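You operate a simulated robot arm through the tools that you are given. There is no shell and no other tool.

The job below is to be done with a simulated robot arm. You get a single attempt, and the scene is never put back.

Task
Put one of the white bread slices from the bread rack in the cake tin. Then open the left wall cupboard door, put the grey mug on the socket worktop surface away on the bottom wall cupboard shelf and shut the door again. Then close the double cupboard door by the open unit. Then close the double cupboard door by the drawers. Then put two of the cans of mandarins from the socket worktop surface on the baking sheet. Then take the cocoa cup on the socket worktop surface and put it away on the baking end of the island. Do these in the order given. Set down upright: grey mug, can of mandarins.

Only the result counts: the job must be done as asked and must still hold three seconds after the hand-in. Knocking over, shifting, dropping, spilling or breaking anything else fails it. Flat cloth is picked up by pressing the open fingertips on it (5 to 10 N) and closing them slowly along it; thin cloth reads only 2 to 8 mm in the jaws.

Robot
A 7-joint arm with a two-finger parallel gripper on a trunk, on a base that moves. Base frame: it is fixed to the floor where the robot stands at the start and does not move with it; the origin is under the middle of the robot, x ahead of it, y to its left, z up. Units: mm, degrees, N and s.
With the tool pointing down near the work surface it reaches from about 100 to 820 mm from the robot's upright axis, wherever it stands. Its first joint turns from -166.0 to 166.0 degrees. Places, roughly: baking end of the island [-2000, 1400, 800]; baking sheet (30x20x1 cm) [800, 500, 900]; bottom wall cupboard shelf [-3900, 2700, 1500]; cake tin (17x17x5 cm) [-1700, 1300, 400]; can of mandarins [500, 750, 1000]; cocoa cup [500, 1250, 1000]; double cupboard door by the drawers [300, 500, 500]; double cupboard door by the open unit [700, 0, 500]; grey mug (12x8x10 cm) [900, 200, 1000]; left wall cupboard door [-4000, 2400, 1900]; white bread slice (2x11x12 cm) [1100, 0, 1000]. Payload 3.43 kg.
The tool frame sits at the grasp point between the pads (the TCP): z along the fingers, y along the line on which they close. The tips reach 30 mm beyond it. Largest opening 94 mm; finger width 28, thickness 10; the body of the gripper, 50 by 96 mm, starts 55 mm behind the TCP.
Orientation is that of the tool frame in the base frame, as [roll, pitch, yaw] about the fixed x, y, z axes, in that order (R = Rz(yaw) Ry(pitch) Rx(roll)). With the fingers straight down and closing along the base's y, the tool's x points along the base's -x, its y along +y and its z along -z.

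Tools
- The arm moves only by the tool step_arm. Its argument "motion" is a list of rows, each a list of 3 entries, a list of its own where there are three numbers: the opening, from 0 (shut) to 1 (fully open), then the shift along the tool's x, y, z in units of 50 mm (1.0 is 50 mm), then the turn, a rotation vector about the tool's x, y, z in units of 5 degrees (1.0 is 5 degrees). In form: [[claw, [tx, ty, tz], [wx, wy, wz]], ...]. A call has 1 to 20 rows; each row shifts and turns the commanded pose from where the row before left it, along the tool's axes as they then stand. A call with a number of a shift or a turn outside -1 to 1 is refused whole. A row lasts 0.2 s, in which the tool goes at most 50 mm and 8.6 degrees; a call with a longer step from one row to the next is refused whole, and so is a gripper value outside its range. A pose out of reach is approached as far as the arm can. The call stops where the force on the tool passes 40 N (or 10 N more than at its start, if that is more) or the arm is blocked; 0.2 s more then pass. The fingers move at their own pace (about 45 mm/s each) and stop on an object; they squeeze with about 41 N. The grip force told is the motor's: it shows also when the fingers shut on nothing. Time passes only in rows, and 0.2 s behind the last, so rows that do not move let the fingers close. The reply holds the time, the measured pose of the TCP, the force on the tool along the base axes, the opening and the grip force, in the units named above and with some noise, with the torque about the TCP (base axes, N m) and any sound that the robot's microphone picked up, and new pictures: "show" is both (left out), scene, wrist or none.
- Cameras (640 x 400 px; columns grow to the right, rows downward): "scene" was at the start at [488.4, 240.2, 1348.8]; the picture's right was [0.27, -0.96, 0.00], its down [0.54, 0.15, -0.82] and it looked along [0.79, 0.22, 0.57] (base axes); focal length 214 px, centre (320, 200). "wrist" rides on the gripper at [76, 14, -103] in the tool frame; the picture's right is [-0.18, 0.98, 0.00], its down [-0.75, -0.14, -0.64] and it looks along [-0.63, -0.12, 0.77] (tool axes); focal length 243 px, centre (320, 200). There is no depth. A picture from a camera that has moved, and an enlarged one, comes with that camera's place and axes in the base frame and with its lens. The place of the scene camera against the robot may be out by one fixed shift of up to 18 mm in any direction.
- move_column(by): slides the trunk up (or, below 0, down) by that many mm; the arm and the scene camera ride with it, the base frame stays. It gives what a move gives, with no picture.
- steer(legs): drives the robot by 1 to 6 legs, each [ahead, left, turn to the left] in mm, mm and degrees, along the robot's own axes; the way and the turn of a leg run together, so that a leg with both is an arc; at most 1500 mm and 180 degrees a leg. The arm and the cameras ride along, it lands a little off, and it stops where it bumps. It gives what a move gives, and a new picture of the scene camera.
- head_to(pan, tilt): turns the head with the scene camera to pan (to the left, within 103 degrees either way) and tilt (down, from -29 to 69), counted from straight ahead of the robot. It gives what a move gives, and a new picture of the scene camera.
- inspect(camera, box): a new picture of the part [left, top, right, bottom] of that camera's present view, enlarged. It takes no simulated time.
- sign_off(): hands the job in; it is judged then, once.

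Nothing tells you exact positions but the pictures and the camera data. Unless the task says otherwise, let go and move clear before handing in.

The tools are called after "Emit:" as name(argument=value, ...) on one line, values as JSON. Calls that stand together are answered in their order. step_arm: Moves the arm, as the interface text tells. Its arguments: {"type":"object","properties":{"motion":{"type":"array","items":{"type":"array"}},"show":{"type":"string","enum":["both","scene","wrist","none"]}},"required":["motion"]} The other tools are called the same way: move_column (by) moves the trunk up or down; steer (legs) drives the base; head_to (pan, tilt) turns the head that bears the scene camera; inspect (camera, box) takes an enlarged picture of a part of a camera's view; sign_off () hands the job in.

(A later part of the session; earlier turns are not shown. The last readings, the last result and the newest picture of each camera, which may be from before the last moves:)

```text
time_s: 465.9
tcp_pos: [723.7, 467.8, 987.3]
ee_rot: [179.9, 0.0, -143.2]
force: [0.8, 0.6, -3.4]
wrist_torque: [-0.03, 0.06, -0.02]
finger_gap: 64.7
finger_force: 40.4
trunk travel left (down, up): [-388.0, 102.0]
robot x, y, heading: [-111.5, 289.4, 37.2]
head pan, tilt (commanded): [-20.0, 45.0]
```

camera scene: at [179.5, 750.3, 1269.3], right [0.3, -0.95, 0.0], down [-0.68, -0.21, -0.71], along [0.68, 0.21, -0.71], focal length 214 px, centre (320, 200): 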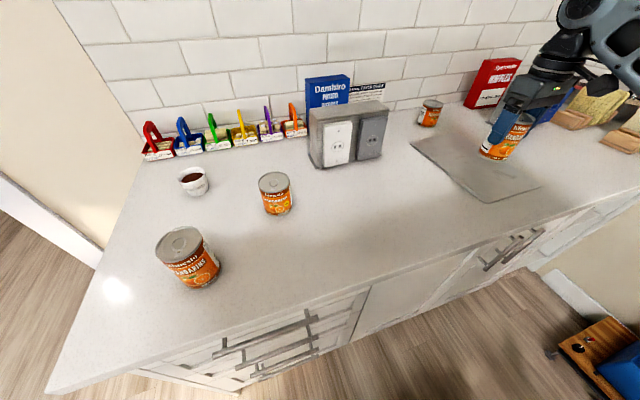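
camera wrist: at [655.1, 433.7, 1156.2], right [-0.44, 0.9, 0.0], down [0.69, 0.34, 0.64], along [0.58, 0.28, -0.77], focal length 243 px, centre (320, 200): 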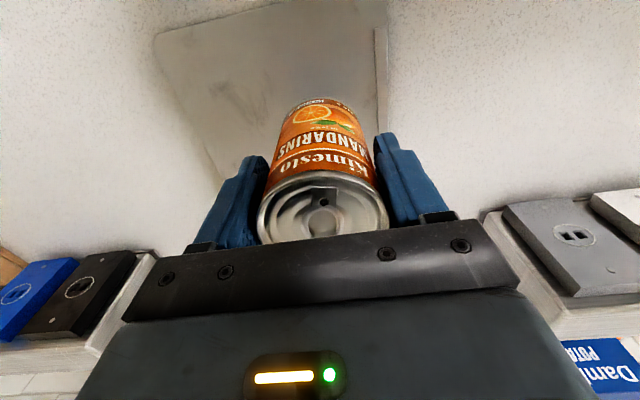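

Emit:
step_arm(motion=[[0, [0, 0, 0.03], [0, 0, 0]], [0, [0, 0, 0], [0, 0, 0]]], show="none")

Emit:
step_arm(motion=[[0, [0, 0, 0.03], [0, 0, 0]], [0, [0, 0, 0], [0, 0, 0]]], show="none")

Emit:
step_arm(motion=[[0, [0, 0, 0.025], [0, 0, 0]], [0, [0, 0, 0], [0, 0, 0]]], show="wrist")

```text
time_s: 466.5
tcp_pos: [723.0, 467.1, 984.5]
ee_rot: [180.0, 0.1, -143.2]
force: [0.6, -1.2, 6.1]
wrist_torque: [-0.22, 0.06, 0.03]
finger_gap: 64.5
finger_force: 41.2
trunk travel left (down, up): [-388.0, 102.0]
robot x, y, heading: [-112.2, 290.6, 37.7]
head pan, tilt (commanded): [-20.0, 45.0]
```

```text
time_s: 467.1
tcp_pos: [723.0, 468.3, 984.8]
ee_rot: [-180.0, 0.1, -143.3]
force: [1.8, -0.9, 25.2]
wrist_torque: [0.35, 0.31, 0.02]
finger_gap: 64.5
finger_force: 40.6
trunk travel left (down, up): [-388.0, 102.0]
robot x, y, heading: [-110.2, 294.2, 37.4]
head pan, tilt (commanded): [-20.0, 45.0]
```

```text
time_s: 467.7
tcp_pos: [724.4, 467.8, 985.1]
ee_rot: [-180.0, 0.3, -143.2]
force: [-6.2, 1.0, 16.7]
wrist_torque: [-0.12, 0.69, -0.04]
finger_gap: 64.8
finger_force: 40.8
trunk travel left (down, up): [-388.0, 102.0]
robot x, y, heading: [-113.0, 291.9, 37.3]
head pan, tilt (commanded): [-20.0, 45.0]
stopped in row 2: the force on the tool passed its limit at 40 N (the readings are from after the stop); the commanded pose is now the measured one
camera wrist: at [654.5, 433.8, 1087.2], right [-0.44, 0.9, 0.0], down [0.68, 0.34, 0.65], along [0.58, 0.29, -0.76], focal length 243 px, centre (320, 200)
```

wrist: 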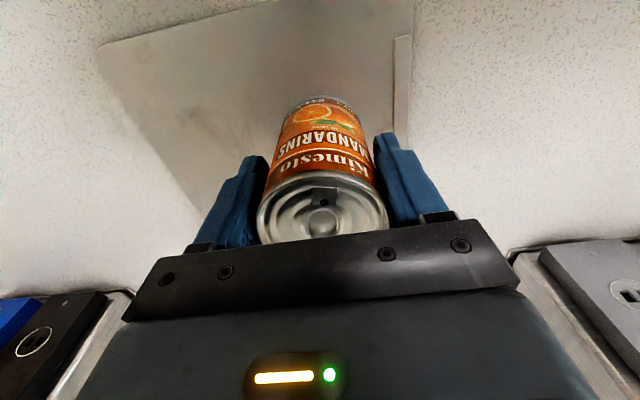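

It's resting on the sheet. Easing off, releasing, and rising.

Emit:
step_arm(motion=[[0, [0, 0, -0.03], [0, 0, 0]], [0.75, [0, 0, 0], [0, 0, 0]], [0.85, [0, 0, 0], [0, 0, 0]], [0.9, [0, 0, 0], [0, 0, 0]], [0.9, [0, 0, -0.4], [0, 0, 0]], [0.9, [0, 0, -0.8], [0, 0, 0]], [0.9, [0, 0, -0.8], [0, 0, 0]], [0.9, [0, 0, -0.8], [0, 0, 0]], [0.9, [0, 0, 0], [0, 0, 0]]], show="both")

```text
time_s: 469.7
tcp_pos: [723.0, 467.5, 1125.1]
ee_rot: [-179.8, 0.1, -143.2]
force: [0.5, -0.7, -0.1]
wrist_torque: [0.01, 0.02, -0.01]
finger_gap: 84.8
finger_force: 0.1
trunk travel left (down, up): [-388.0, 102.0]
robot x, y, heading: [-114.2, 292.0, 37.3]
head pan, tilt (commanded): [-20.0, 45.0]
camera scene: at [179.4, 750.4, 1269.3], right [0.3, -0.95, 0.0], down [-0.68, -0.21, -0.71], along [0.68, 0.21, -0.71], focal length 214 px, centre (320, 200)
camera wrist: at [653.7, 433.7, 1227.5], right [-0.44, 0.9, 0.0], down [0.69, 0.34, 0.65], along [0.58, 0.28, -0.76], focal length 243 px, centre (320, 200)
```

scene: 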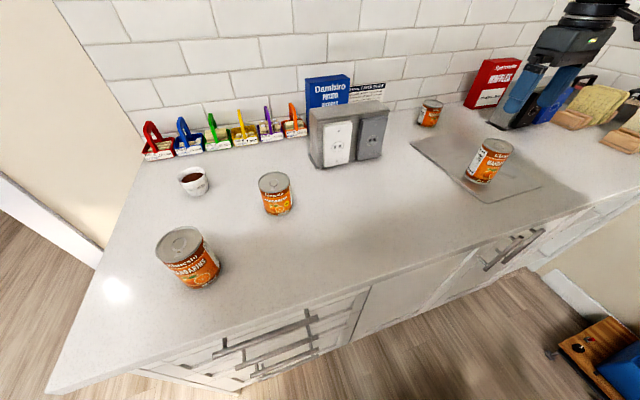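
wrist: 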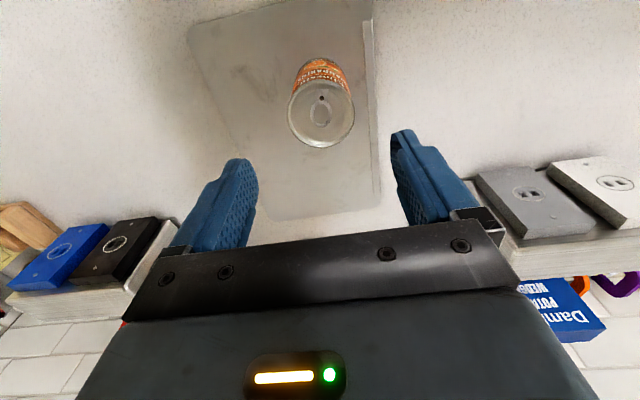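

The first can stands on the sheet. Now for the second one, the middle can at about [485, 940].

Emit:
step_arm(motion=[[1, [-0.1, 0.94, 0.3], [0, 0, 0]], [1, [-0.16, 0.94, 0.2], [0, 0, 0]], [1, [-0.16, 0.94, 0], [0, 0, 0]], [1, [-0.17, 0.94, 0], [0, 0, 0]], [1, [-0.17, 0.94, 0], [0, 0, 0]], [1, [-0.17, 0.94, 0], [0, 0, 0]], [1, [-0.17, 0.94, 0], [0, 0, 0]], [1, [-0.17, 0.94, 0], [0, 0, 0]], [1, [-0.17, 0.94, 0], [0, 0, 0]], [1, [-0.17, 0.94, 0], [0, 0, 0]], [1, [-0.17, 0.9, 0], [0, 0, 0]], [1, [0, 0, 0], [0, 0, 0]]], show="both")

Emit:
inspect(camera="wrist", box=[220, 40, 420, 165])

```text
time_s: 472.3
tcp_pos: [485.8, 933.8, 1099.6]
ee_rot: [-179.9, 0.2, -143.1]
force: [0.0, -0.4, 0.1]
wrist_torque: [0.01, -0.02, 0.03]
finger_gap: 94.0
finger_force: 0.0
trunk travel left (down, up): [-388.0, 102.0]
robot x, y, heading: [-113.0, 287.9, 37.3]
head pan, tilt (commanded): [-20.0, 45.0]
camera scene: at [179.2, 750.5, 1269.3], right [0.3, -0.95, 0.0], down [-0.68, -0.21, -0.71], along [0.68, 0.21, -0.71], focal length 214 px, centre (320, 200)
camera wrist: at [416.4, 900.0, 1201.6], right [-0.44, 0.9, 0.0], down [0.69, 0.34, 0.65], along [0.58, 0.28, -0.76], focal length 243 px, centre (320, 200)
```

scene: 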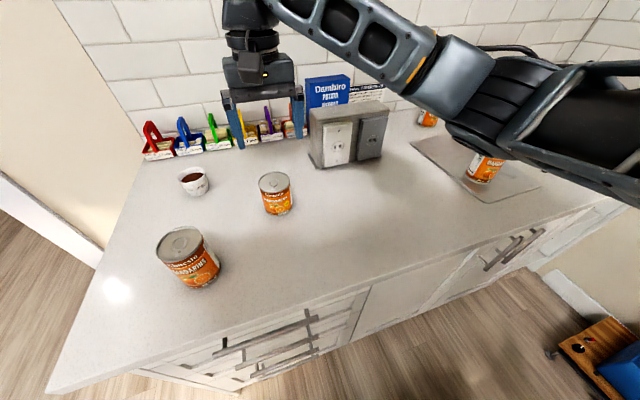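
wrist: 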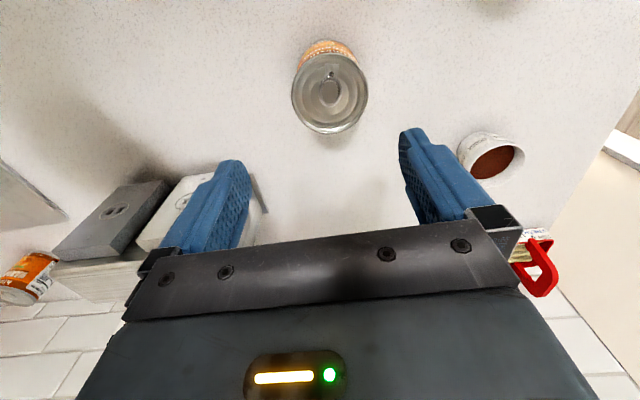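

```text
3.20 times, centred on (320, 102) of wrist
camera zoom: at [416.4, 900.0, 1201.6], right [-0.44, 0.9, 0.0], down [0.69, 0.34, 0.65], along [0.58, 0.28, -0.76], focal length 776 px, centre (320, 512)
```

zoom: 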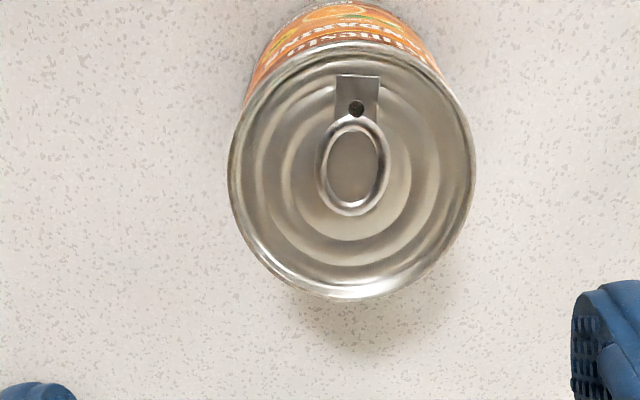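

Can centre [464, 931]. Centre, descend and grasp.

Emit:
step_arm(motion=[[0.9, [0.38, 0.22, 0], [0, 0, 0]], [0.9, [0, 0, 0.8], [0, 0, 0]], [0.9, [0, 0, 0.8], [0, 0, 0]], [0.9, [0, 0, 0.7], [0, 0, 0]], [0.9, [0, 0, 0], [0, 0, 0]]], show="wrist")

```text
time_s: 473.5
tcp_pos: [464.7, 929.5, 985.2]
ee_rot: [-179.9, 0.3, -143.2]
force: [0.4, 0.5, -0.2]
wrist_torque: [0.03, -0.01, 0.0]
finger_gap: 84.5
finger_force: 0.0
trunk travel left (down, up): [-388.0, 102.0]
robot x, y, heading: [-108.6, 293.4, 37.3]
head pan, tilt (commanded): [-20.0, 45.0]
camera wrist: at [395.7, 896.1, 1086.9], right [-0.44, 0.9, 0.0], down [0.69, 0.34, 0.65], along [0.58, 0.28, -0.76], focal length 243 px, centre (320, 200)
```

wrist: 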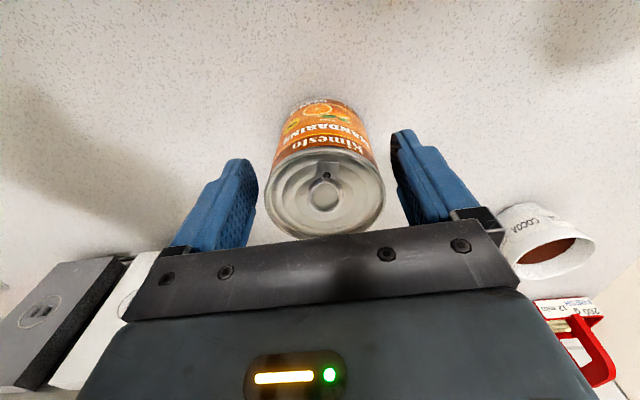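

Emit:
step_arm(motion=[[0.75, [0, 0, 0], [0, 0, 0]], [0.6, [0, 0, 0], [0, 0, 0]], [0.3, [0, 0, 0], [0, 0, 0]], [0, [0, 0, 0], [0, 0, 0]], [0, [0, 0, 0], [0, 0, 0]], [0, [0, 0, -0.3], [0, 0, 0]], [0, [0, 0, -0.6], [0, 0, 0]], [0, [0, 0, -0.9], [0, 0, 0]], [0, [0, 0, -0.4], [0, 0, 0]], [0, [0, 0, 0], [0, 0, 0]]], show="wrist")

```text
time_s: 475.7
tcp_pos: [465.5, 929.7, 1094.7]
ee_rot: [-179.8, 0.2, -143.2]
force: [0.0, 0.6, -2.2]
wrist_torque: [-0.03, 0.03, 0.01]
finger_gap: 69.1
finger_force: 40.6
trunk travel left (down, up): [-388.0, 102.0]
robot x, y, heading: [-114.9, 292.1, 37.1]
head pan, tilt (commanded): [-20.0, 45.0]
camera wrist: at [396.3, 896.3, 1196.9], right [-0.44, 0.9, 0.0], down [0.69, 0.34, 0.65], along [0.58, 0.28, -0.76], focal length 243 px, centre (320, 200)
```

wrist: 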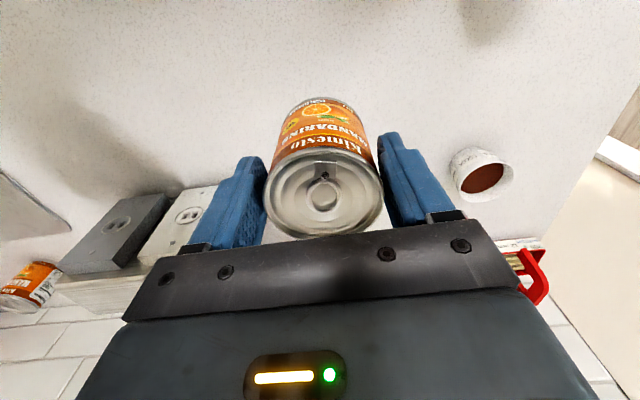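

Second can held (a slightly shorter one). I'll carry it along behind the first can to n≈948, s≈62 on the sheet.

Emit:
step_arm(motion=[[0, [-0.03, -0.9, -0.1], [0, 0, 0]], [0, [-0.033, -0.957, 0], [0, 0, 0]], [0, [-0.033, -0.957, 0], [0, 0, 0]], [0, [-0.033, -0.957, 0], [0, 0, 0]], [0, [-0.033, -0.957, 0], [0, 0, 0]], [0, [-0.033, -0.957, 0], [0, 0, 0]], [0, [-0.033, -0.957, 0], [0, 0, 0]], [0, [-0.033, -0.957, 0], [0, 0, 0]], [0, [-0.033, -0.957, 0], [0, 0, 0]], [0, [-0.033, -0.957, 0], [0, 0, 0]], [0, [-0.033, -0.957, 0], [0, 0, 0]], [0, [0, 0, 0], [0, 0, 0]]], show="both")

```text
time_s: 478.3
tcp_pos: [793.0, 520.5, 1101.7]
ee_rot: [-179.9, 0.2, -143.3]
force: [0.0, 0.0, -1.4]
wrist_torque: [-0.04, -0.01, 0.02]
finger_gap: 69.2
finger_force: 41.0
trunk travel left (down, up): [-388.0, 102.0]
robot x, y, heading: [-110.4, 290.4, 37.3]
head pan, tilt (commanded): [-20.0, 45.0]
camera scene: at [179.5, 750.3, 1269.3], right [0.3, -0.95, 0.0], down [-0.68, -0.21, -0.71], along [0.68, 0.21, -0.71], focal length 214 px, centre (320, 200)
camera wrist: at [723.8, 487.0, 1203.4], right [-0.44, 0.9, 0.0], down [0.69, 0.34, 0.65], along [0.58, 0.28, -0.76], focal length 243 px, centre (320, 200)
```

scene: 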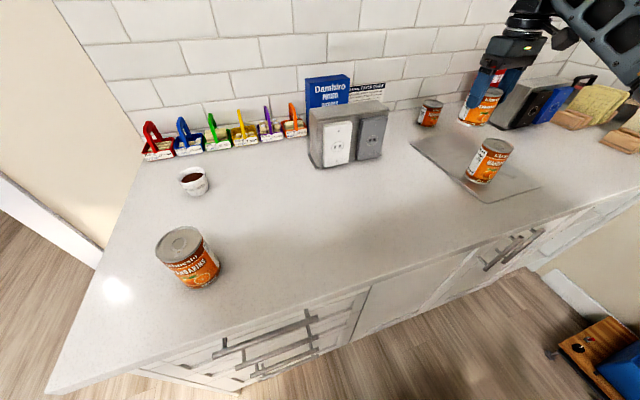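
wrist: 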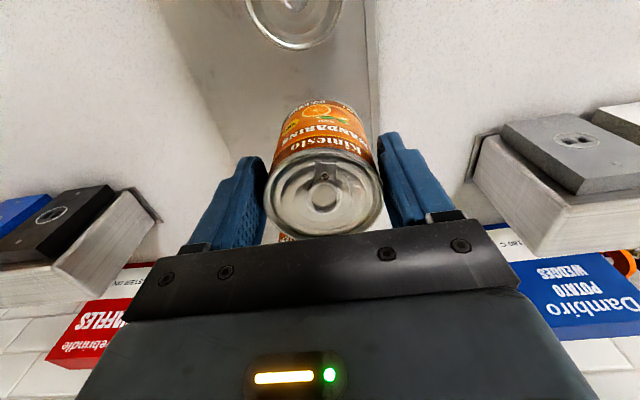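

Emit:
step_arm(motion=[[0, [0, 0, 0.6], [0, 0, 0]], [0, [0, 0, 0.6], [0, 0, 0]], [0, [0, 0, 0.5], [0, 0, 0]], [0, [0, 0, 0.4], [0, 0, 0]], [0, [0, 0, 0], [0, 0, 0]]], show="wrist")

Emit:
step_arm(motion=[[0, [0, 0, 0.06], [0, 0, 0]], [0, [0, 0, 0.06], [0, 0, 0]], [0, [0, 0, 0], [0, 0, 0]]], show="none")

```text
time_s: 479.5
tcp_pos: [794.2, 520.7, 995.7]
ee_rot: [-179.9, 0.2, -143.1]
force: [-0.1, -1.1, -2.5]
wrist_torque: [0.0, 0.02, 0.02]
finger_gap: 69.2
finger_force: 40.3
trunk travel left (down, up): [-388.0, 102.0]
robot x, y, heading: [-112.6, 288.9, 37.3]
head pan, tilt (commanded): [-20.0, 45.0]
camera wrist: at [725.3, 487.5, 1098.0], right [-0.44, 0.9, 0.0], down [0.69, 0.34, 0.65], along [0.58, 0.28, -0.76], focal length 243 px, centre (320, 200)
```

wrist: 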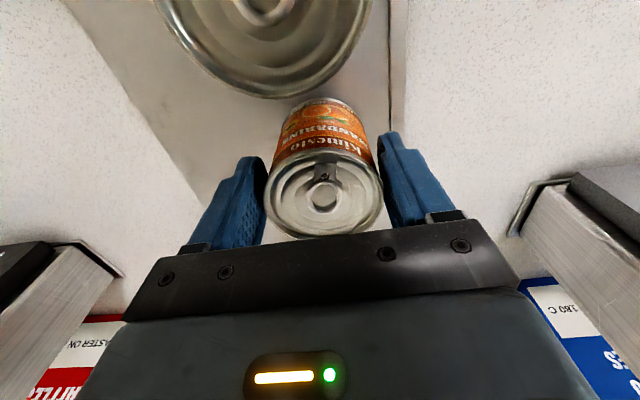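

```text
time_s: 480.3
tcp_pos: [792.9, 521.8, 989.4]
ee_rot: [-180.0, 0.2, -143.2]
force: [-0.2, -1.0, -3.1]
wrist_torque: [-0.03, 0.01, 0.0]
finger_gap: 69.2
finger_force: 40.7
trunk travel left (down, up): [-388.0, 102.0]
robot x, y, heading: [-114.7, 290.1, 37.1]
head pan, tilt (commanded): [-20.0, 45.0]
```

Emit:
step_arm(motion=[[0, [0, 0, 0.03], [0, 0, 0]], [0, [0, 0, 0], [0, 0, 0]]], show="none")

Emit:
step_arm(motion=[[0, [0, 0, 0.03], [0, 0, 0]], [0, [0, 0, 0], [0, 0, 0]]], show="none")

Emit:
step_arm(motion=[[0, [0, 0, 0.02], [0, 0, 0]], [0, [0, 0, 0], [0, 0, 0]]], show="none")

```text
time_s: 480.9
tcp_pos: [792.8, 522.4, 988.9]
ee_rot: [-179.9, 0.1, -143.1]
force: [0.4, -0.4, -2.5]
wrist_torque: [-0.03, 0.01, -0.03]
finger_gap: 69.3
finger_force: 41.1
trunk travel left (down, up): [-388.0, 102.0]
robot x, y, heading: [-112.6, 292.7, 37.1]
head pan, tilt (commanded): [-20.0, 45.0]
```

```text
time_s: 481.5
tcp_pos: [795.1, 521.9, 988.7]
ee_rot: [-179.8, 0.4, -143.3]
force: [0.4, 0.4, 0.2]
wrist_torque: [0.02, 0.02, -0.02]
finger_gap: 69.1
finger_force: 40.6
trunk travel left (down, up): [-388.0, 102.0]
robot x, y, heading: [-111.2, 290.5, 37.6]
head pan, tilt (commanded): [-20.0, 45.0]
```

```text
time_s: 482.1
tcp_pos: [794.9, 522.7, 987.7]
ee_rot: [-179.9, 0.4, -143.3]
force: [2.4, 1.8, 10.5]
wrist_torque: [0.03, 0.03, -0.02]
finger_gap: 69.3
finger_force: 41.3
trunk travel left (down, up): [-388.0, 102.0]
robot x, y, heading: [-110.7, 290.7, 37.1]
head pan, tilt (commanded): [-20.0, 45.0]
```

Touching the sheet. Release and rise.

Emit:
step_arm(motion=[[0, [0, 0, -0.01], [0, 0, 0]], [0.8, [0, 0, 0], [0, 0, 0]], [0.9, [0, 0, 0], [0, 0, 0]], [0.95, [0, 0, 0], [0, 0, 0]], [0.95, [0, 0, -0.4], [0, 0, 0]], [0.95, [0, 0, -0.8], [0, 0, 0]], [0.95, [0, 0, -0.8], [0, 0, 0]], [0.95, [0, 0, -0.8], [0, 0, 0]], [0.95, [0, 0, 0], [0, 0, 0]]], show="both")

Emit:
inspect(camera="scene", box=[390, 80, 570, 210])

```text
time_s: 484.1
tcp_pos: [793.8, 521.9, 1127.2]
ee_rot: [-180.0, 0.2, -143.3]
force: [-0.7, 0.1, 0.7]
wrist_torque: [-0.02, 0.01, -0.01]
finger_gap: 89.5
finger_force: 0.0
trunk travel left (down, up): [-388.0, 102.0]
robot x, y, heading: [-114.6, 288.1, 37.3]
head pan, tilt (commanded): [-20.0, 45.0]
camera scene: at [179.4, 750.4, 1269.3], right [0.3, -0.95, 0.0], down [-0.68, -0.21, -0.71], along [0.68, 0.21, -0.71], focal length 214 px, centre (320, 200)
camera wrist: at [723.9, 488.1, 1229.2], right [-0.44, 0.9, 0.0], down [0.69, 0.34, 0.65], along [0.58, 0.28, -0.76], focal length 243 px, centre (320, 200)
```

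scene: 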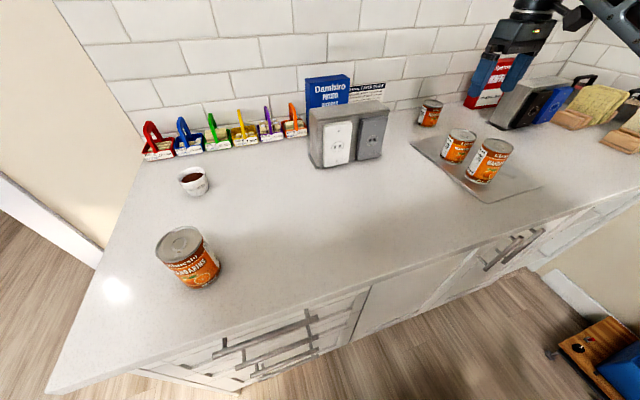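
wrist: 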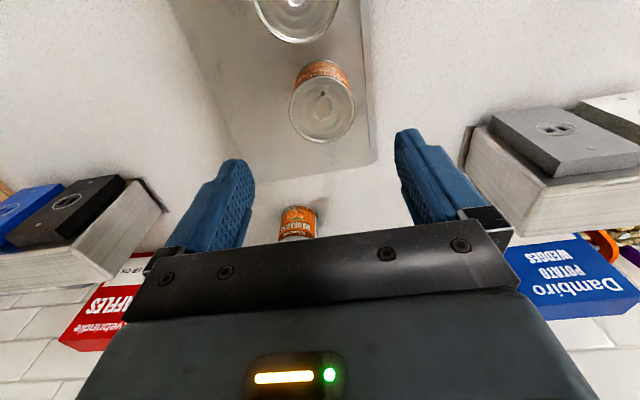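

```text
3.08 times, centred on (480, 145) of scene
camera zoom: at [179.4, 750.4, 1269.3], right [0.3, -0.95, 0.0], down [-0.68, -0.21, -0.71], along [0.68, 0.21, -0.71], focal length 660 px, centre (-172, 369)
```

zoom: 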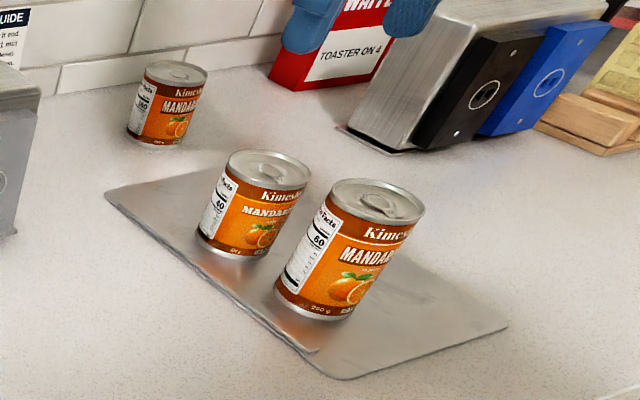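

Both cans stand upright on the sheet. Last job: the cocoa cup. I'll slide left to get in front of it.

Emit:
steer(legs=[[0, 310, 0]])

Emit:
head_to(pan=5, tilt=40)

Emit:
inspect(camera="scene", box=[220, 80, 420, 205])

```text
time_s: 486.2
tcp_pos: [604.6, 769.1, 1126.9]
ee_rot: [-179.8, 0.2, -143.2]
force: [-0.1, 0.4, 0.4]
wrist_torque: [0.01, -0.01, 0.04]
finger_gap: 89.5
finger_force: 0.1
trunk travel left (down, up): [-388.0, 102.0]
robot x, y, heading: [-296.9, 538.9, 37.2]
head pan, tilt (commanded): [-20.0, 45.0]
camera scene: at [-8.8, 997.4, 1269.3], right [0.3, -0.95, 0.0], down [-0.68, -0.21, -0.71], along [0.68, 0.21, -0.71], focal length 214 px, centre (320, 200)
```

scene: 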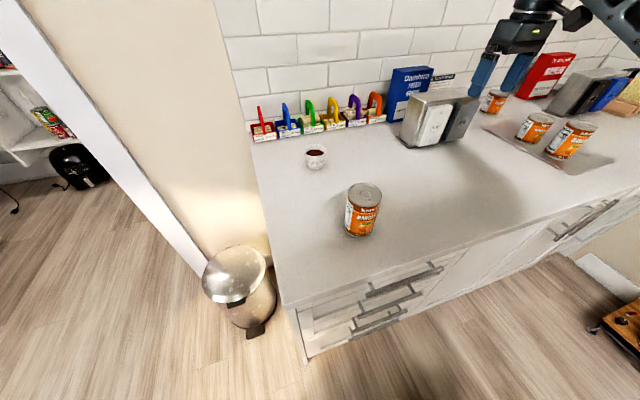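

```text
time_s: 487.1
tcp_pos: [604.6, 769.1, 1126.7]
ee_rot: [-179.8, 0.1, -143.3]
force: [0.3, 0.5, -0.4]
wrist_torque: [0.04, 0.05, -0.02]
finger_gap: 89.4
finger_force: 0.1
trunk travel left (down, up): [-388.0, 102.0]
robot x, y, heading: [-299.4, 533.7, 37.2]
head pan, tilt (commanded): [5.0, 40.0]
camera scene: at [-23.5, 1030.4, 1276.5], right [0.67, -0.74, 0.0], down [-0.48, -0.43, -0.77], along [0.57, 0.52, -0.64], focal length 214 px, centre (320, 200)
```

scene: 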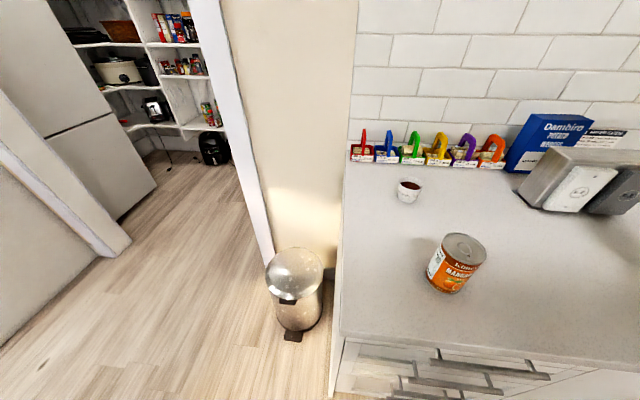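

```text
3.20 times, centred on (320, 142) of scene
camera zoom: at [-23.5, 1030.4, 1276.5], right [0.67, -0.74, 0.0], down [-0.48, -0.43, -0.77], along [0.57, 0.52, -0.64], focal length 686 px, centre (320, 384)
```

zoom: 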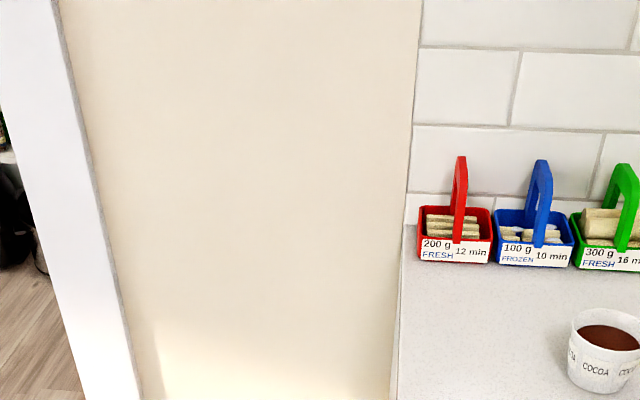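

The cup is about 55–60 mm tall at about [469, 1155]. I'll move above it at height.

Emit:
step_arm(motion=[[1, [-0.27, 0.86, 0], [0, 0, 0]], [1, [-0.27, 0.86, 0], [0, 0, 0]], [1, [-0.27, 0.86, 0], [0, 0, 0]], [1, [-0.27, 0.86, 0], [0, 0, 0]], [1, [-0.27, 0.86, 0], [0, 0, 0]], [1, [-0.27, 0.86, 0], [0, 0, 0]], [1, [-0.27, 0.86, 0], [0, 0, 0]], [1, [-0.27, 0.86, 0], [0, 0, 0]], [1, [0, 0.5, 0], [0, 0, 0]], [1, [0, 0, 0], [0, 0, 0]]], show="both")

Emit:
inspect(camera="wrist", box=[220, 40, 440, 180])

```text
time_s: 489.2
tcp_pos: [468.6, 1130.7, 1127.0]
ee_rot: [-179.9, 0.2, -143.0]
force: [0.5, 0.7, 0.7]
wrist_torque: [0.0, 0.01, 0.04]
finger_gap: 94.2
finger_force: 0.1
trunk travel left (down, up): [-388.0, 102.0]
robot x, y, heading: [-299.1, 536.4, 37.2]
head pan, tilt (commanded): [5.0, 40.0]
camera scene: at [-23.8, 1030.6, 1276.5], right [0.67, -0.74, 0.0], down [-0.48, -0.43, -0.77], along [0.57, 0.52, -0.64], focal length 214 px, centre (320, 200)
camera wrist: at [399.8, 1097.5, 1228.1], right [-0.44, 0.9, 0.0], down [0.68, 0.34, 0.65], along [0.58, 0.29, -0.76], focal length 243 px, centre (320, 200)
```

scene: 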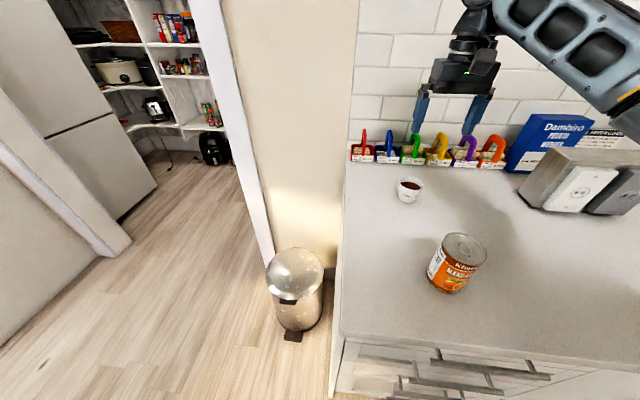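
wrist: 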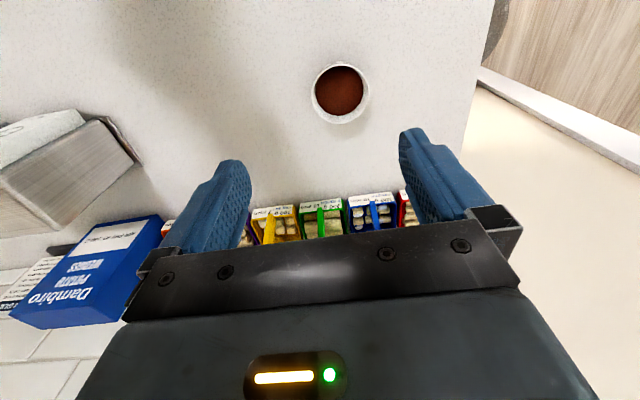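

```text
2.86 times, centred on (330, 110) of wrist
camera zoom: at [399.8, 1097.5, 1228.1], right [-0.44, 0.9, 0.0], down [0.68, 0.34, 0.65], along [0.58, 0.29, -0.76], focal length 693 px, centre (291, 457)
```

zoom: 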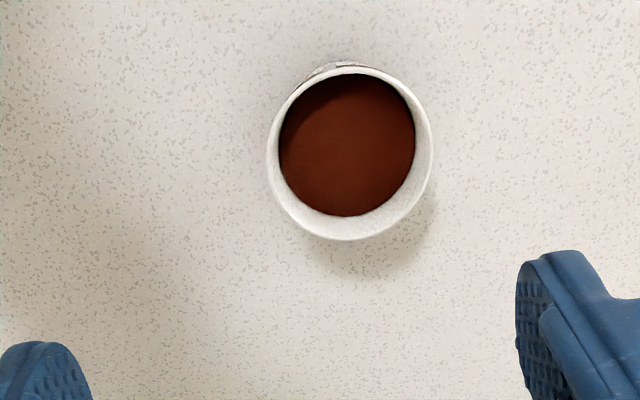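

Emit:
step_arm(motion=[[1, [-0.18, 0.42, 0], [0, 0, 0]], [1, [0, 0, 0.8], [0, 0, 0]], [1, [0, 0, 0.8], [0, 0, 0]], [1, [0, 0, 0], [0, 0, 0]]], show="wrist")

Emit:
inspect(camera="wrist", box=[220, 60, 440, 200])

```text
time_s: 490.2
tcp_pos: [463.4, 1151.2, 1044.4]
ee_rot: [-179.9, 0.3, -143.2]
force: [0.5, 0.6, 0.1]
wrist_torque: [0.01, 0.0, 0.01]
finger_gap: 94.4
finger_force: 0.0
trunk travel left (down, up): [-388.0, 102.0]
robot x, y, heading: [-305.2, 536.1, 37.6]
head pan, tilt (commanded): [5.0, 40.0]
camera wrist: at [395.1, 1117.9, 1147.7], right [-0.44, 0.9, 0.0], down [0.68, 0.34, 0.65], along [0.58, 0.28, -0.76], focal length 243 px, centre (320, 200)
```

wrist: 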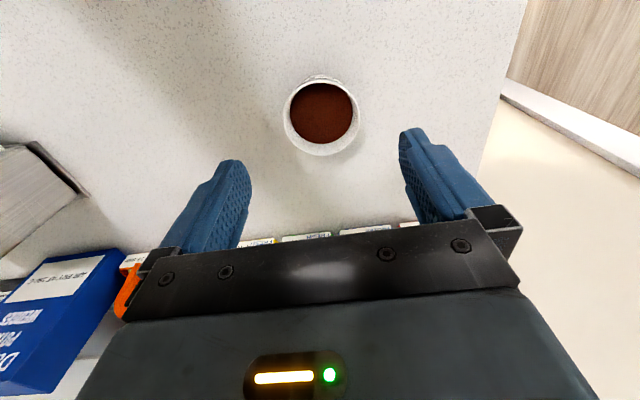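

```text
2.86 times, centred on (330, 130) of wrist
camera zoom: at [395.1, 1117.9, 1147.7], right [-0.44, 0.9, 0.0], down [0.68, 0.34, 0.65], along [0.58, 0.28, -0.76], focal length 693 px, centre (291, 400)
```

zoom: 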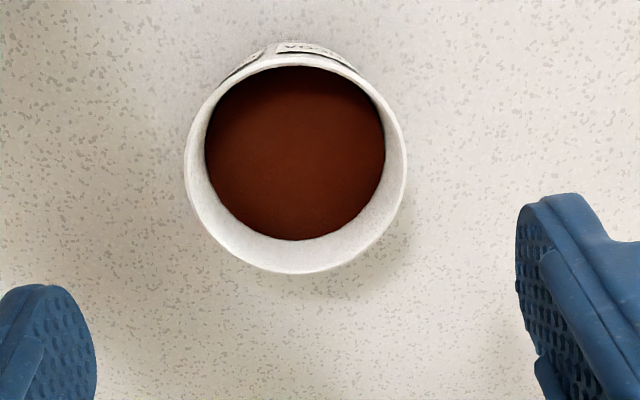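

The cup top is at z≈955, diameter about 62 mm, and the hand is exactly centred. Descend and grasp gently.

Emit:
step_arm(motion=[[0.9, [0, 0, 0.7], [0, 0, 0]], [0.9, [0, 0, 0.7], [0, 0, 0]], [0.85, [0, 0, 0.6], [0, 0, 0]], [0.85, [0, 0, 0], [0, 0, 0]]], show="wrist")

```text
time_s: 491.2
tcp_pos: [465.4, 1152.9, 945.1]
ee_rot: [-179.8, 0.2, -143.1]
force: [-0.4, 0.3, 0.1]
wrist_torque: [-0.02, 0.01, -0.01]
finger_gap: 79.8
finger_force: 0.0
trunk travel left (down, up): [-388.0, 102.0]
robot x, y, heading: [-298.8, 538.4, 37.2]
head pan, tilt (commanded): [5.0, 40.0]
camera wrist: at [396.8, 1119.0, 1047.1], right [-0.44, 0.9, 0.0], down [0.69, 0.34, 0.65], along [0.58, 0.28, -0.76], focal length 243 px, centre (320, 200)
```

wrist: 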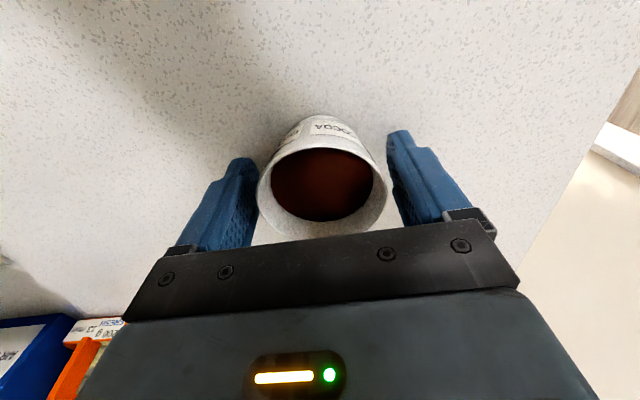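

Emit:
step_arm(motion=[[0.75, [0, 0, 0], [0, 0, 0]], [0.68, [0, 0, 0], [0, 0, 0]], [0.6, [0, 0, 0], [0, 0, 0]], [0.4, [0, 0, 0], [0, 0, 0]], [0, [0, 0, 0], [0, 0, 0]], [0, [0, 0, 0], [0, 0, 0]], [0, [0, 0, -0.2], [0, 0, 0]], [0, [0, 0, -0.3], [0, 0, 0]], [0, [0, 0, -0.4], [0, 0, 0]], [0, [0, 0, 0], [0, 0, 0]]], show="both")

```text
time_s: 493.4
tcp_pos: [465.9, 1151.6, 991.8]
ee_rot: [-179.9, 0.2, -143.2]
force: [0.0, 0.1, -0.8]
wrist_torque: [0.02, 0.0, -0.01]
finger_gap: 61.7
finger_force: 41.1
trunk travel left (down, up): [-388.0, 102.0]
robot x, y, heading: [-302.3, 536.7, 37.5]
head pan, tilt (commanded): [5.0, 40.0]
camera scene: at [-23.5, 1030.5, 1276.5], right [0.67, -0.74, 0.0], down [-0.48, -0.43, -0.77], along [0.57, 0.52, -0.64], focal length 214 px, centre (320, 200)
camera wrist: at [397.7, 1118.2, 1093.5], right [-0.44, 0.9, 0.0], down [0.69, 0.34, 0.65], along [0.58, 0.28, -0.76], focal length 243 px, centre (320, 200)
```

scene: 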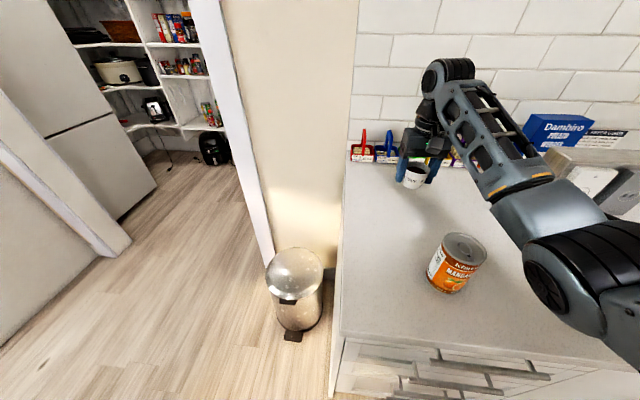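
wrist: 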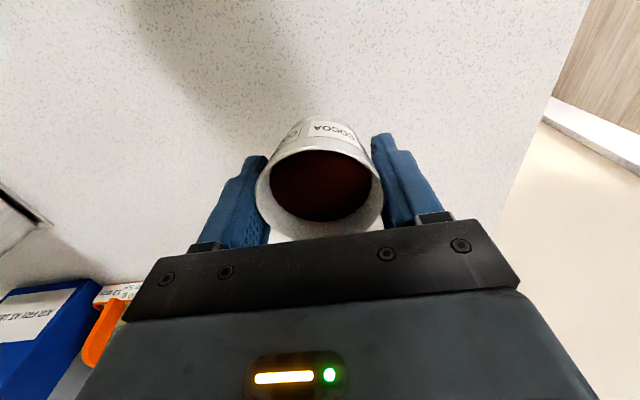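

Cup held level. I'll raise it, pull the arm in, and then drive to the island's baking end.

Emit:
step_arm(motion=[[0, [0, 0, -0.7], [0, 0, 0]], [0, [0, 0, -0.7], [0, 0, 0]], [0, [0, 0, -0.7], [0, 0, 0]], [0, [0.3, 0, -0.5], [0, 0, 0]], [0, [0.7, 0, 0], [0, 0, 0]], [0, [0.7, 0, 0], [0, 0, 0]], [0, [0.6, 0, 0], [0, 0, 0]], [0, [0, 0, 0], [0, 0, 0]]], show="none")

Emit:
steer(legs=[[140, 0, 0]])

Emit:
head_to(pan=95, tilt=45)

```text
time_s: 495.2
tcp_pos: [371.2, 1081.0, 1120.3]
ee_rot: [-179.9, 0.2, -143.2]
force: [0.1, 0.9, -1.6]
wrist_torque: [0.0, -0.01, 0.0]
finger_gap: 61.5
finger_force: 40.5
trunk travel left (down, up): [-388.0, 102.0]
robot x, y, heading: [-299.3, 537.1, 37.3]
head pan, tilt (commanded): [5.0, 40.0]
```

```text
time_s: 496.6
tcp_pos: [485.1, 1166.0, 1121.5]
ee_rot: [-179.9, 0.2, -143.3]
force: [-0.6, -0.4, -1.0]
wrist_torque: [-0.01, 0.05, 0.02]
finger_gap: 61.1
finger_force: 40.7
trunk travel left (down, up): [-388.0, 102.0]
robot x, y, heading: [-189.3, 622.9, 37.0]
head pan, tilt (commanded): [5.0, 40.0]
camera scene: at [88.5, 1114.8, 1276.6], right [0.67, -0.74, 0.0], down [-0.48, -0.43, -0.77], along [0.57, 0.51, -0.64], focal length 214 px, centre (320, 200)
```

scene: 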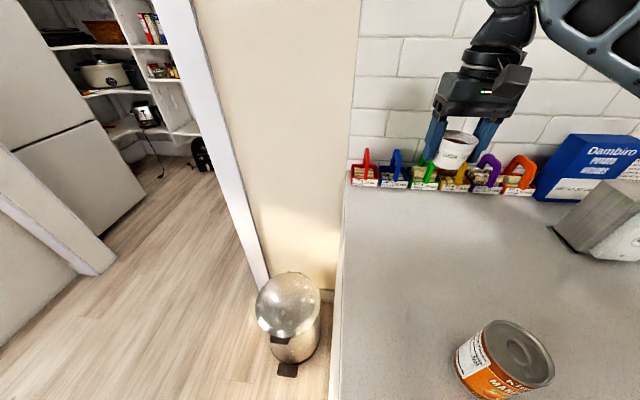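

```text
time_s: 498.2
tcp_pos: [485.4, 1165.2, 1121.4]
ee_rot: [-180.0, 0.2, -143.2]
force: [0.3, 0.4, -1.6]
wrist_torque: [-0.02, 0.0, -0.01]
finger_gap: 61.3
finger_force: 40.6
trunk travel left (down, up): [-388.0, 102.0]
robot x, y, heading: [-189.9, 618.2, 37.3]
head pan, tilt (commanded): [95.0, 45.0]
camera scene: at [-29.0, 1117.9, 1269.3], right [0.74, 0.67, 0.0], down [0.47, -0.52, -0.71], along [-0.47, 0.52, -0.71], focal length 214 px, centre (320, 200)
```

scene: 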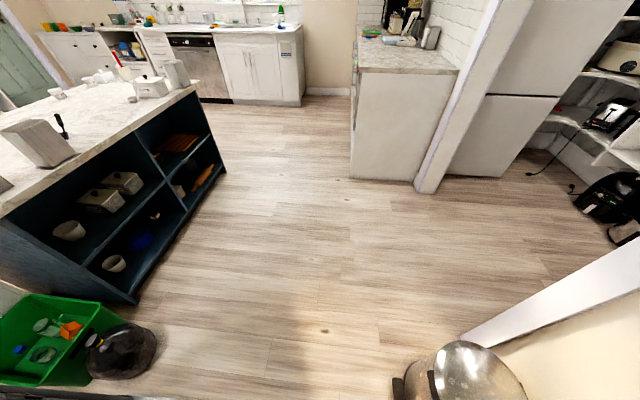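

Emit:
steer(legs=[[30, 0, -0.2], [0, 1450, 0]])

```text
time_s: 505.9
tcp_pos: [-321.9, 2331.1, 1120.4]
ee_rot: [-179.9, 0.2, -145.5]
force: [-0.1, -0.7, -1.1]
wrist_torque: [0.01, -0.01, 0.01]
finger_gap: 61.1
finger_force: 41.0
trunk travel left (down, up): [-388.0, 102.0]
robot x, y, heading: [-1018.0, 1813.4, 34.8]
head pan, tilt (commanded): [95.0, 45.0]
camera scene: at [-838.1, 2304.3, 1269.3], right [0.77, 0.64, 0.0], down [0.45, -0.54, -0.71], along [-0.45, 0.54, -0.71], focal length 214 px, centre (320, 200)
```

scene: 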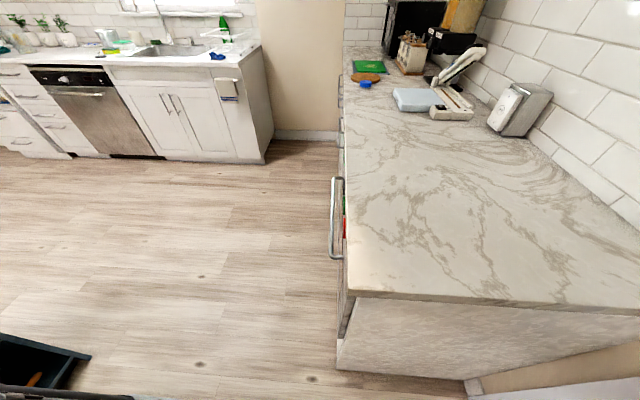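

I'm at the baking end of the aisle. I'll turn around (over open floor) to face the island.

Emit:
steer(legs=[[0, 0, -89], [0, 0, -89]])

Emit:
head_to(pan=-5, tilt=40)

```text
time_s: 513.9
tcp_pos: [-1707.8, 1293.9, 1121.3]
ee_rot: [-179.9, 0.2, 34.9]
force: [0.6, 0.3, -0.7]
wrist_torque: [-0.01, -0.02, -0.02]
finger_gap: 61.4
finger_force: 41.2
trunk travel left (down, up): [-388.0, 102.0]
robot x, y, heading: [-1017.3, 1811.9, -144.6]
head pan, tilt (commanded): [95.0, 45.0]
camera scene: at [-1175.9, 1342.3, 1269.3], right [-0.76, -0.65, 0.0], down [-0.46, 0.54, -0.71], along [0.46, -0.54, -0.71], focal length 214 px, centre (320, 200)
```

scene: 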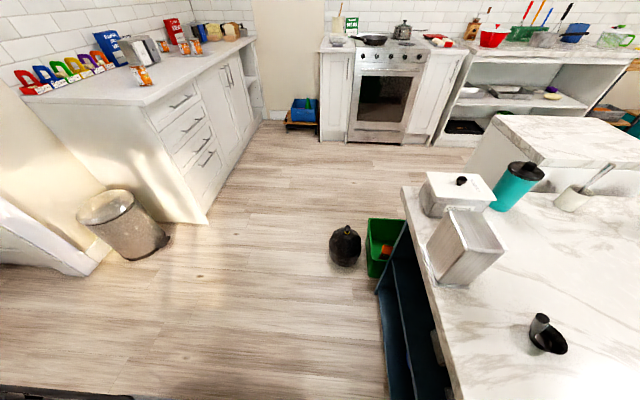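

```text
time_s: 515.7
tcp_pos: [-1708.6, 1293.7, 1121.3]
ee_rot: [-179.9, 0.2, 34.9]
force: [-0.5, 0.3, -1.6]
wrist_torque: [0.01, -0.05, -0.01]
finger_gap: 61.4
finger_force: 41.4
trunk travel left (down, up): [-388.0, 102.0]
robot x, y, heading: [-1013.9, 1814.0, -145.0]
head pan, tilt (commanded): [-5.0, 40.0]
camera scene: at [-1301.9, 1361.3, 1276.5], right [-0.51, 0.86, 0.0], down [0.55, 0.33, -0.77], along [-0.66, -0.39, -0.64], focal length 214 px, centre (320, 200)
```

scene: 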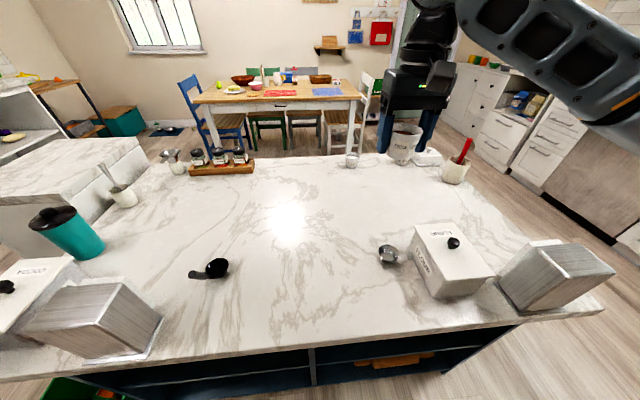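

I can see the baking end (flour box, measuring cups, utensil pot), with a clear patch of marble behind the flour box around [-1950, 1350]. I'll move in closer.

Emit:
steer(legs=[[0, 0, 1.8], [150, 0, 0]])

Emit:
head_to(pan=-20, tilt=45)

Emit:
inspect(camera="scene", box=[200, 60, 520, 260])

```text
time_s: 517.4
tcp_pos: [-1811.0, 1181.9, 1121.1]
ee_rot: [-179.9, 0.2, 36.7]
force: [0.0, 0.0, -1.5]
wrist_torque: [-0.01, -0.01, -0.01]
finger_gap: 61.3
finger_force: 41.1
trunk travel left (down, up): [-388.0, 102.0]
robot x, y, heading: [-1135.8, 1724.4, -142.8]
head pan, tilt (commanded): [-5.0, 40.0]
camera scene: at [-1407.2, 1260.9, 1276.6], right [-0.53, 0.85, 0.0], down [0.54, 0.34, -0.77], along [-0.65, -0.41, -0.64], focal length 214 px, centre (320, 200)
```

scene: 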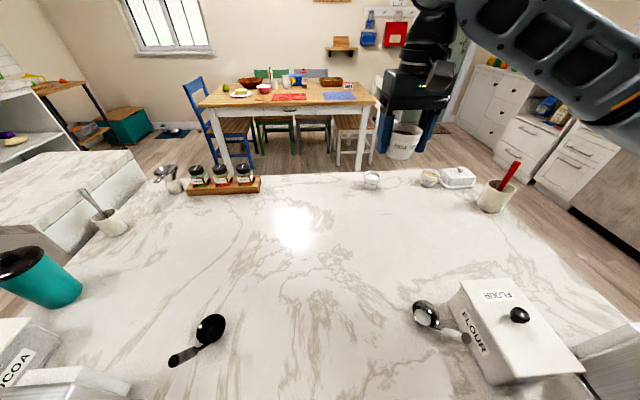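

```text
time_s: 518.2
tcp_pos: [-1809.8, 1179.8, 1120.4]
ee_rot: [-179.8, 0.1, 36.7]
force: [0.2, 0.3, -0.8]
wrist_torque: [0.01, -0.03, 0.04]
finger_gap: 61.2
finger_force: 41.1
trunk travel left (down, up): [-388.0, 102.0]
robot x, y, heading: [-1139.6, 1719.0, -142.9]
head pan, tilt (commanded): [-20.0, 45.0]
camera scene: at [-1413.0, 1282.0, 1269.3], right [-0.3, 0.96, 0.0], down [0.68, 0.21, -0.71], along [-0.68, -0.21, -0.71], focal length 214 px, centre (320, 200)
```

scene: 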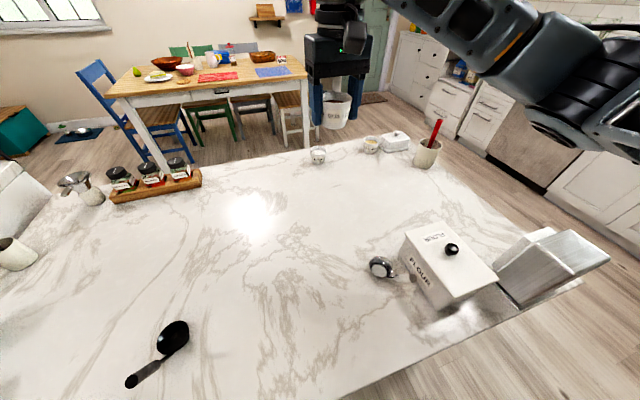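

```text
2.00 times, centred on (360, 160) of scene
camera zoom: at [-1413.0, 1282.0, 1269.3], right [-0.3, 0.96, 0.0], down [0.68, 0.21, -0.71], along [-0.68, -0.21, -0.71], focal length 429 px, centre (240, 280)
```

zoom: 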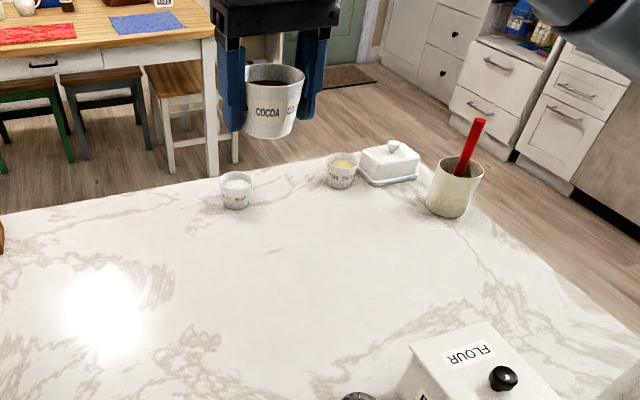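

The baking end already holds similar labelled cups. I'll set the cocoa cup on the clear marble at about [-1985, 1340].

Emit:
step_arm(motion=[[0, [-0.176, -0.93, 0], [0, 0, 0]], [0, [-0.176, -0.93, 0], [0, 0, 0]], [0, [-0.176, -0.93, 0], [0, 0, 0]], [0, [-0.176, -0.93, 0], [0, 0, 0]], [0, [-0.176, -0.93, 0], [0, 0, 0]], [0, [0, 0, 0], [0, 0, 0]]], show="both")

```text
time_s: 519.6
tcp_pos: [-1983.7, 1342.5, 1118.9]
ee_rot: [-179.9, 0.1, 36.7]
force: [0.3, 0.5, -0.9]
wrist_torque: [-0.04, 0.02, 0.03]
finger_gap: 60.9
finger_force: 40.7
trunk travel left (down, up): [-388.0, 102.0]
robot x, y, heading: [-1139.6, 1723.2, -142.7]
head pan, tilt (commanded): [-20.0, 45.0]
camera scene: at [-1413.1, 1282.2, 1269.3], right [-0.3, 0.96, 0.0], down [0.68, 0.21, -0.71], along [-0.68, -0.21, -0.71], focal length 214 px, centre (320, 200)
camera wrist: at [-1912.7, 1377.8, 1221.8], right [0.44, -0.9, 0.0], down [-0.69, -0.34, 0.65], along [-0.58, -0.28, -0.76], focal length 243 px, centre (320, 200)
```

scene: 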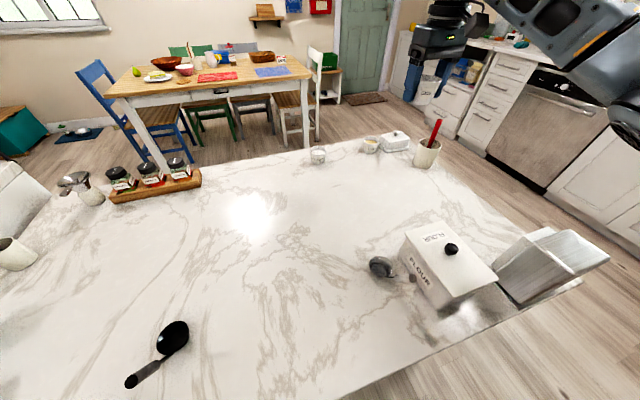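
wrist: 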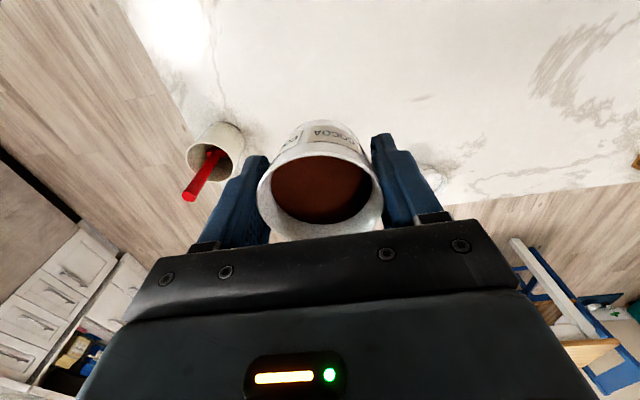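

Emit:
step_arm(motion=[[0, [0, 0, 0.8], [0, 0, 0]], [0, [0, 0, 0.8], [0, 0, 0]], [0, [0, 0, 0.8], [0, 0, 0]], [0, [0, 0, 0.8], [0, 0, 0]], [0, [0, 0, 0.8], [0, 0, 0]], [0, [0, 0, 0.5], [0, 0, 0]], [0, [0, 0, 0], [0, 0, 0]]], show="both")

```text
time_s: 521.2
tcp_pos: [-1986.1, 1340.6, 896.1]
ee_rot: [-180.0, 0.2, 36.7]
force: [-0.2, 0.5, -0.3]
wrist_torque: [-0.01, 0.02, 0.01]
finger_gap: 61.3
finger_force: 41.1
trunk travel left (down, up): [-388.0, 102.0]
robot x, y, heading: [-1138.8, 1721.1, -142.5]
head pan, tilt (commanded): [-20.0, 45.0]
camera scene: at [-1413.0, 1282.1, 1269.3], right [-0.3, 0.96, 0.0], down [0.68, 0.21, -0.71], along [-0.68, -0.21, -0.71], focal length 214 px, centre (320, 200)
camera wrist: at [-1914.9, 1375.2, 998.6], right [0.44, -0.9, 0.0], down [-0.69, -0.34, 0.65], along [-0.58, -0.28, -0.76], focal length 243 px, centre (320, 200)
```

scene: 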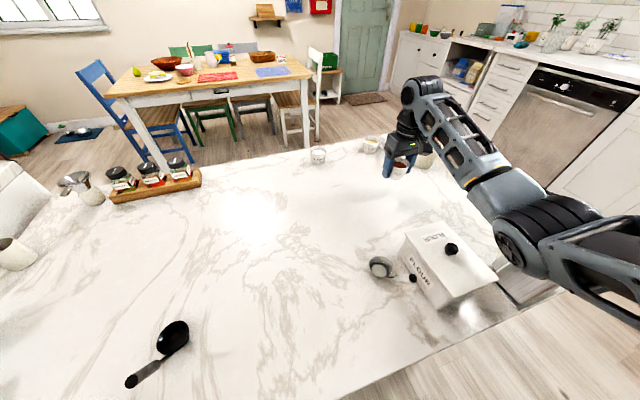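
wrist: 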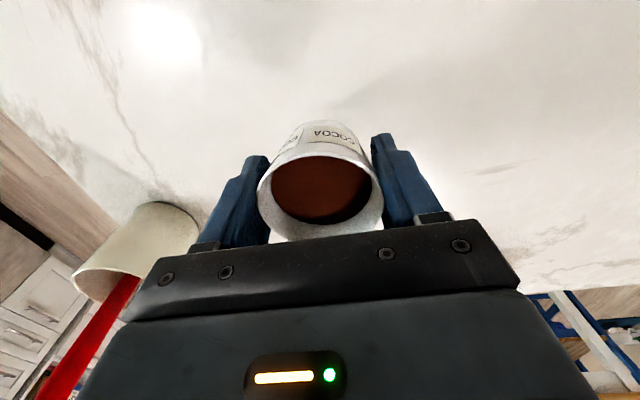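

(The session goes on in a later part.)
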